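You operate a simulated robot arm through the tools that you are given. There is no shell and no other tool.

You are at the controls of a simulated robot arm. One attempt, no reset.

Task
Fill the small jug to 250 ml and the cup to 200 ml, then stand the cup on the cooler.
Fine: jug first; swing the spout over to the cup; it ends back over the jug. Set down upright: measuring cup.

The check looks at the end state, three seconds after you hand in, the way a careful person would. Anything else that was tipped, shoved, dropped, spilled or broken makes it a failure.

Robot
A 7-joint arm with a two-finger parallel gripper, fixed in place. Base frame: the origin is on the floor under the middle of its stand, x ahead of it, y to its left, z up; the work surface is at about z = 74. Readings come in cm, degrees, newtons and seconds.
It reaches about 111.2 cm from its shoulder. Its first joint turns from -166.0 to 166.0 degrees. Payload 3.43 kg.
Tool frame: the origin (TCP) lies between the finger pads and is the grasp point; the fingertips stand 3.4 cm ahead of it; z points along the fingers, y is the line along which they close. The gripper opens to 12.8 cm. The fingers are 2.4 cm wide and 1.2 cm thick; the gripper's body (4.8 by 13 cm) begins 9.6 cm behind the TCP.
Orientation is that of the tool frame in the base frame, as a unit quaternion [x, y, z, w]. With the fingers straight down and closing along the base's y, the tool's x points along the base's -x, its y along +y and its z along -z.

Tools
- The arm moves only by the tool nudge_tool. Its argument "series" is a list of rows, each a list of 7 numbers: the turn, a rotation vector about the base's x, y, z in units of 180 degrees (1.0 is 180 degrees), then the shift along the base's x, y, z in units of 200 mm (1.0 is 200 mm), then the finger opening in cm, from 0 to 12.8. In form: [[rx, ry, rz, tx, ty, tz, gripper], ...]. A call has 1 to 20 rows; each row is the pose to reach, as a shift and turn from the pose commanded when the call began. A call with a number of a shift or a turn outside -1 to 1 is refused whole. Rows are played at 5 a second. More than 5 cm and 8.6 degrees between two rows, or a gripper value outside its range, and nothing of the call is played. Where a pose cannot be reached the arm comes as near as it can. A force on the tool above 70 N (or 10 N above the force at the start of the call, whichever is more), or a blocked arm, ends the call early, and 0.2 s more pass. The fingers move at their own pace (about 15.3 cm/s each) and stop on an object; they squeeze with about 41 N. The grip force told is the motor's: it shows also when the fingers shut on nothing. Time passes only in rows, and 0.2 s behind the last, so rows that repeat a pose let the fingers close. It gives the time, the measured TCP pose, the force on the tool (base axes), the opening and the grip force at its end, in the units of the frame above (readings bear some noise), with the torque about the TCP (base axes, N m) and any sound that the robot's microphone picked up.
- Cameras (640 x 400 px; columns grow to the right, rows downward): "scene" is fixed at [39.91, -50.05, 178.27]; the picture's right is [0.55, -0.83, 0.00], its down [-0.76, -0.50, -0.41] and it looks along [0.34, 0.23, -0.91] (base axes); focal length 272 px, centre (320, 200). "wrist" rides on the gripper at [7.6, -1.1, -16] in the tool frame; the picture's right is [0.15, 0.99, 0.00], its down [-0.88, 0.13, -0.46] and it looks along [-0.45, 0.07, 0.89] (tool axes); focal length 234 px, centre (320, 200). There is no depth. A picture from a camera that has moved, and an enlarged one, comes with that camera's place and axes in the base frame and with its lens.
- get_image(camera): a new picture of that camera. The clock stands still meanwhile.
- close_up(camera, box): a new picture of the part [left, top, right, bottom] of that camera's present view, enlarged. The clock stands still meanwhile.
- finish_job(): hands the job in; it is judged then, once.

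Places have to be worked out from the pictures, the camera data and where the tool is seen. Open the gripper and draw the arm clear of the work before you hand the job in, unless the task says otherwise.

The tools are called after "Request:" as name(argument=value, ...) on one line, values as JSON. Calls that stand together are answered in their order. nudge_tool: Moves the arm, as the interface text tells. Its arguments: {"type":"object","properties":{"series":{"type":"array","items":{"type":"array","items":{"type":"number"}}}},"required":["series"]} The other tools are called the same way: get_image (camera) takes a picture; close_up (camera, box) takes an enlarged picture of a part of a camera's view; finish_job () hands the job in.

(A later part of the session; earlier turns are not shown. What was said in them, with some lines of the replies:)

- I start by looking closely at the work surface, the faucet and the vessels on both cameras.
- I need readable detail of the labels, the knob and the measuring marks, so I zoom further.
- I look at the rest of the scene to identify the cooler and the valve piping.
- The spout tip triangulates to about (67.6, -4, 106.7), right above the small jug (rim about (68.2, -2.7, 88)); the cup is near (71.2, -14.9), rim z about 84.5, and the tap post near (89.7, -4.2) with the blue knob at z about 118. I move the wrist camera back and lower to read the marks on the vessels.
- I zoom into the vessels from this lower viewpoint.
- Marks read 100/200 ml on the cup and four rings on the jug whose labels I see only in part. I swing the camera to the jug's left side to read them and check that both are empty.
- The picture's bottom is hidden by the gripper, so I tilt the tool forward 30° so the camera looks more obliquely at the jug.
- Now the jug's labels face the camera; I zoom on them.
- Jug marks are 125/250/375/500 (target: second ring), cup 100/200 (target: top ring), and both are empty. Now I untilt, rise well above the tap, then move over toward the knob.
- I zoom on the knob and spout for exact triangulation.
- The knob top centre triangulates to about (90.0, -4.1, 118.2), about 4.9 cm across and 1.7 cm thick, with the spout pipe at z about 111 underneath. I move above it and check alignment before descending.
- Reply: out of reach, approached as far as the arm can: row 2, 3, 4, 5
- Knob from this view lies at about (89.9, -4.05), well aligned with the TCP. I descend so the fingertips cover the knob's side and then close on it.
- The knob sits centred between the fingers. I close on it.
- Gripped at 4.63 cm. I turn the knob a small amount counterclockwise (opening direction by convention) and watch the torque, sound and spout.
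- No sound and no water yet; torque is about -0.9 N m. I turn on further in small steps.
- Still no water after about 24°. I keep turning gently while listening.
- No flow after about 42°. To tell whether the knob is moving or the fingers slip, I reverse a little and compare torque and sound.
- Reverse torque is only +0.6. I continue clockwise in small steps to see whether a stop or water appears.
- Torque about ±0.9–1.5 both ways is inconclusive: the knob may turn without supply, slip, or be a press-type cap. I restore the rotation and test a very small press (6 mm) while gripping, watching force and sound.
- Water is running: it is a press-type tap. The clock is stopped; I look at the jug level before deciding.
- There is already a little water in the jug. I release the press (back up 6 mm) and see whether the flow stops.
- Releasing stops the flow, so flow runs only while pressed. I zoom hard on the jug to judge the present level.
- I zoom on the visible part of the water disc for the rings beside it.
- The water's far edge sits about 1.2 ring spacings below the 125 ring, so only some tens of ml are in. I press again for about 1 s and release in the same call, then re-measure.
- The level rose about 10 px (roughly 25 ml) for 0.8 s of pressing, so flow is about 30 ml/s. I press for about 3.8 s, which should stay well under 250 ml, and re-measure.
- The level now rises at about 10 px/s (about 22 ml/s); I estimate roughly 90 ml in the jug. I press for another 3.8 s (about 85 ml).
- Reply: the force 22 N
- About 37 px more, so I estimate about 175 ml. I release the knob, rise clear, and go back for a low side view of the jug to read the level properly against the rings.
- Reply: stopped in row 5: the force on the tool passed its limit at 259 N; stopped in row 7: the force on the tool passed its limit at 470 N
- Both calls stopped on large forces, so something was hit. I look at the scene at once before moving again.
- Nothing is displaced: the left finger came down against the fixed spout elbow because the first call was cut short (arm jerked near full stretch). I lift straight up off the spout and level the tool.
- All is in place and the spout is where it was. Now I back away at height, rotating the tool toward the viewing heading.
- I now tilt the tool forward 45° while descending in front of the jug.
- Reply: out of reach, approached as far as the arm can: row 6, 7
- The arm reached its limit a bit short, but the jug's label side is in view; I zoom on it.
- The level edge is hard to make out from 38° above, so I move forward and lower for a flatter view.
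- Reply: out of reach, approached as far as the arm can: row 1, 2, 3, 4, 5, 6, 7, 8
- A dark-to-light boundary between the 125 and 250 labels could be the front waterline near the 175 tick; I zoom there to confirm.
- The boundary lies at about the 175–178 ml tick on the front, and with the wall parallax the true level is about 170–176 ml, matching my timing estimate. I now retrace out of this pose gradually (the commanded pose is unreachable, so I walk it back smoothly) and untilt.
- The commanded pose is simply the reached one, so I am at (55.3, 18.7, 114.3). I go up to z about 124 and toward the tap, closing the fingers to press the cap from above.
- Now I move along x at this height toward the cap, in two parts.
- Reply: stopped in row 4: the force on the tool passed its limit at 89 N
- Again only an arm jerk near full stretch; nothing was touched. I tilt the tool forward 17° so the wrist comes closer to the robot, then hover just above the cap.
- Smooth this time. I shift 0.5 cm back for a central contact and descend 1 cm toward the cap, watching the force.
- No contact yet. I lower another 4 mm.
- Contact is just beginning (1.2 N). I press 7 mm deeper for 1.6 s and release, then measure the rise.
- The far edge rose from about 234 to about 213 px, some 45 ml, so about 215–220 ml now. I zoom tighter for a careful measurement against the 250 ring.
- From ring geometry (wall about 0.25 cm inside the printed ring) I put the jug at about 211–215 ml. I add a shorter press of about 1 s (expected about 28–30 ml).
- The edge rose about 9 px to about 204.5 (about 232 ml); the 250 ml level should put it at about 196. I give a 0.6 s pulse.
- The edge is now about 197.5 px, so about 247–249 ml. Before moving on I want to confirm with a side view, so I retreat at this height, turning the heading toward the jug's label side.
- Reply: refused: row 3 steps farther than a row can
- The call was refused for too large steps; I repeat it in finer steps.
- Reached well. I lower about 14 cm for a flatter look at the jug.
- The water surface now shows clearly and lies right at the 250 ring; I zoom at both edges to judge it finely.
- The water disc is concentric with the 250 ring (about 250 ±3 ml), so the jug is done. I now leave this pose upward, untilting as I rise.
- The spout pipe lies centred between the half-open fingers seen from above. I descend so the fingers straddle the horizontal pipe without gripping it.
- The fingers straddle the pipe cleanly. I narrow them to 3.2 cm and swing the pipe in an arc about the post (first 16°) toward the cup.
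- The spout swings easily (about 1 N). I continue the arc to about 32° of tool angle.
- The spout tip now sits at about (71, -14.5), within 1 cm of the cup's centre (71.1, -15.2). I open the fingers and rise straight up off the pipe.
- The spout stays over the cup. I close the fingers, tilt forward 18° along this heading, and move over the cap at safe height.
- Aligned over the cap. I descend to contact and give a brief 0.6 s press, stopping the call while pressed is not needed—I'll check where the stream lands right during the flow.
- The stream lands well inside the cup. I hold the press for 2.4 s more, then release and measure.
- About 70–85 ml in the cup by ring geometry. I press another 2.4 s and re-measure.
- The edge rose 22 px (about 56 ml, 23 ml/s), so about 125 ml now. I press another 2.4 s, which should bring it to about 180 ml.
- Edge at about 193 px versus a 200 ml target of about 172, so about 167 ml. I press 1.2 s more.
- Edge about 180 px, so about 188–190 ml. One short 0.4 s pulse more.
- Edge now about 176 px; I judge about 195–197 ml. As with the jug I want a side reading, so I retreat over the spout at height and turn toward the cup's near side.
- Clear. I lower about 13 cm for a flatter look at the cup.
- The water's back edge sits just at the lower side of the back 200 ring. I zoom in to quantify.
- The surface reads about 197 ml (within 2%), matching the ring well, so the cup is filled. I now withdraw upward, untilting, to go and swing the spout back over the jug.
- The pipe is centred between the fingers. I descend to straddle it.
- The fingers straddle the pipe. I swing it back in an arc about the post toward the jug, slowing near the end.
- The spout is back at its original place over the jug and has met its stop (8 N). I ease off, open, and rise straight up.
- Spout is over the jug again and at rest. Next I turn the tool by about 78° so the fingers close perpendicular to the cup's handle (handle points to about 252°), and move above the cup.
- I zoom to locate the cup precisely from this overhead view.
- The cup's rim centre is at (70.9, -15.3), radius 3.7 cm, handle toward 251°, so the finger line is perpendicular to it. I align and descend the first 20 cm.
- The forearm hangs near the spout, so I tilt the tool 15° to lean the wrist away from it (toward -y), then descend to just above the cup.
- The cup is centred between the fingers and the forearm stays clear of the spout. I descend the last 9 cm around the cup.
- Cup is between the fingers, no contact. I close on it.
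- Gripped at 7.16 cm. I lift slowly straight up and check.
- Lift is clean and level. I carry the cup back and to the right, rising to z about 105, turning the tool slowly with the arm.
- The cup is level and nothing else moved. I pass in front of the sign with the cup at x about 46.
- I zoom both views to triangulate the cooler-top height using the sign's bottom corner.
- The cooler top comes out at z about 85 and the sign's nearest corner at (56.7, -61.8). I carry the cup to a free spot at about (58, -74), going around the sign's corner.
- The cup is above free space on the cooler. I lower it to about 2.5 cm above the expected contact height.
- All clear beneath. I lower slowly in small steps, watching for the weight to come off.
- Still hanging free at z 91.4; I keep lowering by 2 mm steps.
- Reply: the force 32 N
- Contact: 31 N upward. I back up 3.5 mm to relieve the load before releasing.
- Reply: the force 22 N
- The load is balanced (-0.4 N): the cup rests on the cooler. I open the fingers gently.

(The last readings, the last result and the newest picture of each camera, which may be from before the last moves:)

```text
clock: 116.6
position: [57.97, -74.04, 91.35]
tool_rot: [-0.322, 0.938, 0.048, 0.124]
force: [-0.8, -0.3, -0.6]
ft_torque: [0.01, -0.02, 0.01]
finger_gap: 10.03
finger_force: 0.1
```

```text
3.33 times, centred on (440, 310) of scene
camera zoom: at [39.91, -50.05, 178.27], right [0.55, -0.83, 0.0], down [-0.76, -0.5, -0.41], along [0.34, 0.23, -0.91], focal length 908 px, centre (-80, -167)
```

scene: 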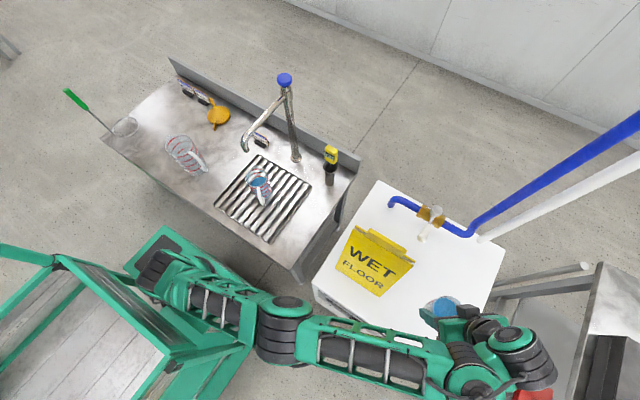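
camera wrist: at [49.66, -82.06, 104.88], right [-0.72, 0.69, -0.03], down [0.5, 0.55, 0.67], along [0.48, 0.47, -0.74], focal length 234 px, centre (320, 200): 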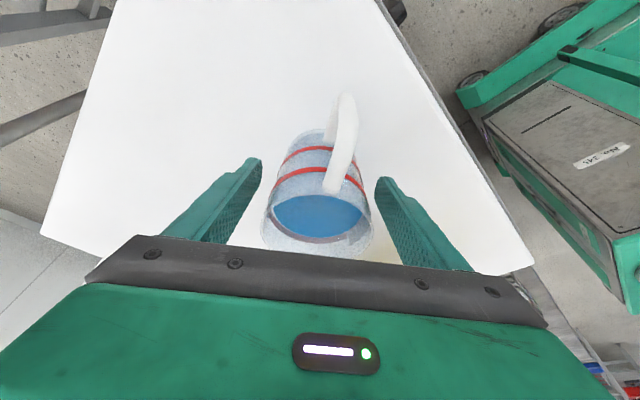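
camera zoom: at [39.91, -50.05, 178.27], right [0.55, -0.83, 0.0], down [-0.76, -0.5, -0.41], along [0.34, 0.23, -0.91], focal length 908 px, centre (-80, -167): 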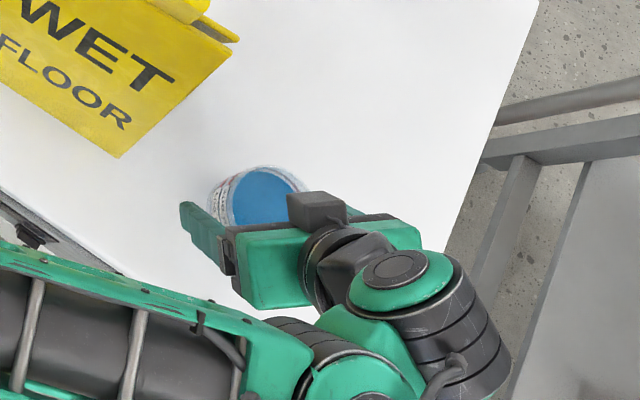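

The cup stands upright and free between the open fingers. I rise straight up.

Request:
nudge_tool(series=[[0, 0, 0, 0, 0, 0.05, 10], [0, 0, 0, 0, 0, 0.14, 10], [0, 0, 0, 0, 0, 0.26, 10], [0, 0, 0, 0, 0, 0.4, 10], [0, 0, 0, 0, 0, 0.56, 10], [0, 0, 0, 0, 0, 0.7, 10], [0, 0, 0, 0, 0, 0.75, 10]])

Request:
get_image(camera="wrist")

Request:
close_up(camera="scene", box=[380, 250, 500, 370])

```text
clock: 118.2
position: [57.8, -74.06, 106.39]
tool_rot: [-0.322, 0.937, 0.048, 0.125]
force: [-0.2, 0.7, -1.0]
ft_torque: [0.03, 0.0, 0.02]
finger_gap: 10.0
finger_force: 0.1
```

```text
taken
camera wrist: at [49.61, -82.15, 119.98], right [-0.72, 0.69, -0.03], down [0.5, 0.55, 0.67], along [0.48, 0.47, -0.74], focal length 234 px, centre (320, 200)
```

wrist: 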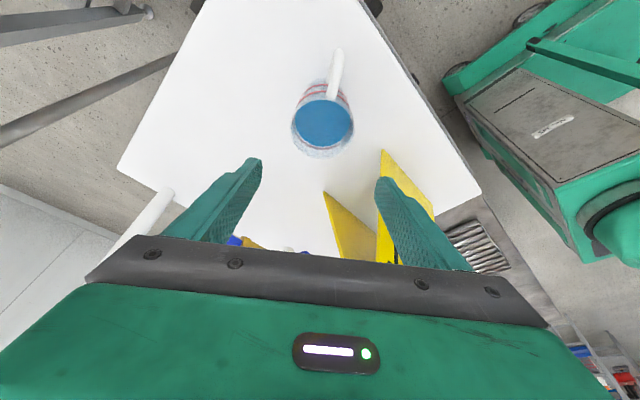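

```text
3.33 times, centred on (440, 310) of scene
camera zoom: at [39.91, -50.05, 178.27], right [0.55, -0.83, 0.0], down [-0.76, -0.5, -0.41], along [0.34, 0.23, -0.91], focal length 908 px, centre (-80, -167)
```

zoom: 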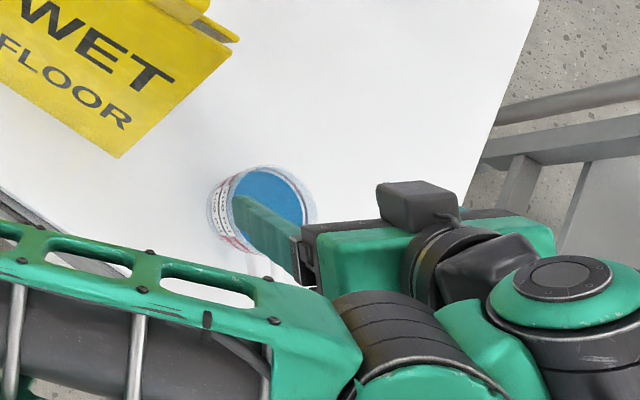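

The cup stands upright on the cooler with its water in it. I withdraw the arm around the sign and away from the work.

Request:
nudge_tool(series=[[0, 0, 0, -0.1, 0, 0.1, 10], [0, 0, 0, -0.25, 0.02, 0.15, 10], [0, 0, 0, -0.42, 0.06, 0.2, 10], [0, 0, 0, -0.57, 0.15, 0.25, 10], [0, 0, 0, -0.63, 0.32, 0.25, 10], [0, 0, 0, -0.63, 0.5, 0.25, 10], [0, 0, 0, -0.63, 0.68, 0.25, 10], [0, 0, 0, -0.63, 0.86, 0.25, 10], [0, 0, 0, -0.62, 1.0, 0.25, 10], [0, 0, 0, -0.62, 1.0, 0.25, 10]])

Request:
get_image(camera="scene")

Request:
get_image(camera="wrist")

```text
clock: 120.4
position: [45.63, -53.96, 111.23]
tool_rot: [-0.321, 0.938, 0.046, 0.123]
force: [0.4, 0.3, 0.4]
ft_torque: [0.02, 0.0, 0.02]
finger_gap: 9.98
finger_force: 0.1
```

```text
taken
```

scene: 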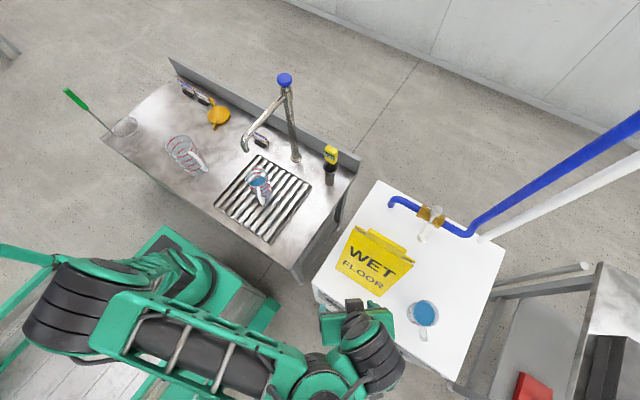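

```text
taken
camera wrist: at [37.25, -61.97, 124.74], right [-0.72, 0.69, -0.03], down [0.5, 0.55, 0.67], along [0.48, 0.47, -0.74], focal length 234 px, centre (320, 200)
```

wrist: 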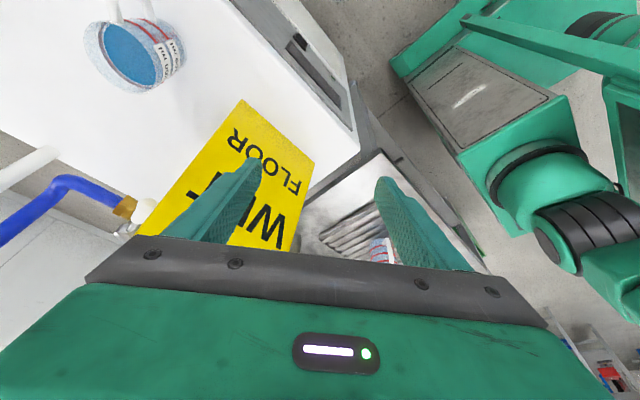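

Cup on the cooler, jug under the spout, all else in place. I draw the arm further back and then inspect everything once more.

Request:
nudge_tool(series=[[0, 0, 0, 0, 0.15, 0.1, 10], [0, 0, 0, 0, 0.32, 0.2, 10], [0, 0, 0, 0, 0.5, 0.3, 10], [0, 0, 0, 0, 0.68, 0.4, 10], [0, 0, 0, 0, 0.86, 0.45, 10], [0, 0, 0, 0, 1.0, 0.45, 10], [0, 0, 0, 0, 1.0, 0.45, 10]])

Request:
get_image(camera="scene")

Request:
close_up(camera="scene", box=[395, 285, 455, 355])

Request:
close_up(camera="scene", box=[210, 60, 350, 240])

Request:
close_up(camera="scene", box=[256, 165, 272, 189])

```text
clock: 122.0
position: [45.62, -34.25, 120.31]
tool_rot: [-0.324, 0.937, 0.05, 0.123]
force: [-1.2, -0.6, -0.1]
ft_torque: [0.01, 0.08, 0.02]
finger_gap: 9.99
finger_force: 0.0
```

```text
taken
```

scene: 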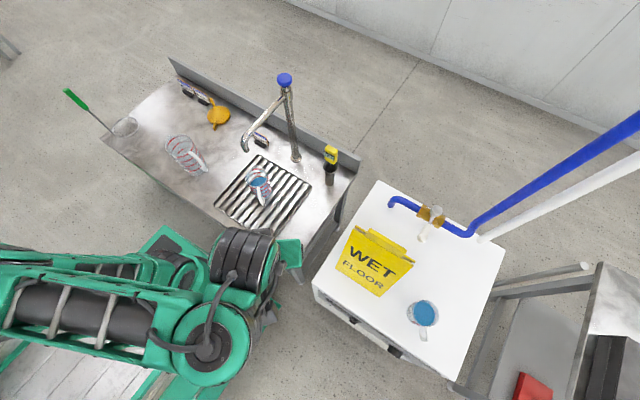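

```text
5.71 times, centred on (425, 320) of scene
camera zoom: at [39.91, -50.05, 178.27], right [0.55, -0.83, 0.0], down [-0.76, -0.5, -0.41], along [0.34, 0.23, -0.91], focal length 1556 px, centre (-280, -486)
```

zoom: 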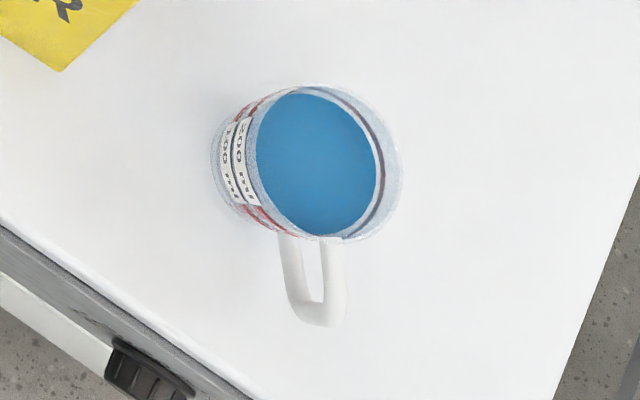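

```text
2.22 times, centred on (280, 150) of scene
camera zoom: at [39.91, -50.05, 178.27], right [0.55, -0.83, 0.0], down [-0.76, -0.5, -0.41], along [0.34, 0.23, -0.91], focal length 605 px, centre (409, 311)
```

zoom: 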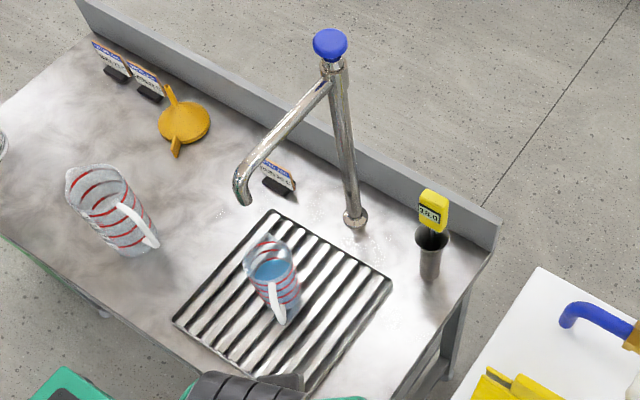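

```text
16.00 times, centred on (264, 177) of scene
camera zoom: at [39.91, -50.05, 178.27], right [0.55, -0.83, 0.0], down [-0.76, -0.5, -0.41], along [0.34, 0.23, -0.91], focal length 4357 px, centre (1216, 568)
```

zoom: 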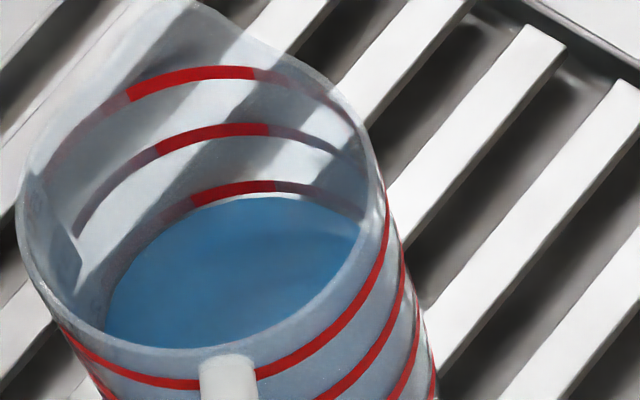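

The cup stands upright on the cooler at its 200 mark, and the jug sits at the 250 ring. The spout is back over the jug with no flow, and nothing else has moved. The gripper is open and the arm is clear, so I hand the job in.

Request:
finish_job()

```text
The job is handed in.
```

I've handed the job in. The small jug holds about 250 ml and the cup about 197 ml. The cup stands upright on the cooler with its water still in it.

- **Fill levels:** I read both levels from camera views against the printed rings. The jug estimate is good to about ±3 ml, and the cup sits just under its 200 ml mark.
- **Order:** I filled the jug first, then swung the spout to the cup. It ended back over the jug at its original stop, and the water was off.
- **Contact with the tap:** Early on, a finger came down on the spout's elbow, and the tool force peaked at 470 N. It happened because I queued two moves without checking the first, which had been cut short. Afterwards I saw no damage or shift, and the spout still swung and ran normally.
- **Force stops:** Two other moves stopped on force limits near the tap's knob (259 N and 89 N). Neither pictures nor readings showed contact, and the arm was near full stretch, so I put them down to arm jerks.
- **Signs on the bench:** The "WATER JOB" cards give temperatures (RUN 20 C, MIN 24, MAX 22 C). I left them out because the task didn't mention temperature.

The last pictures showed no spills and nothing else moved or tipped. The gripper was open and the arm was clear of the work at hand-in.
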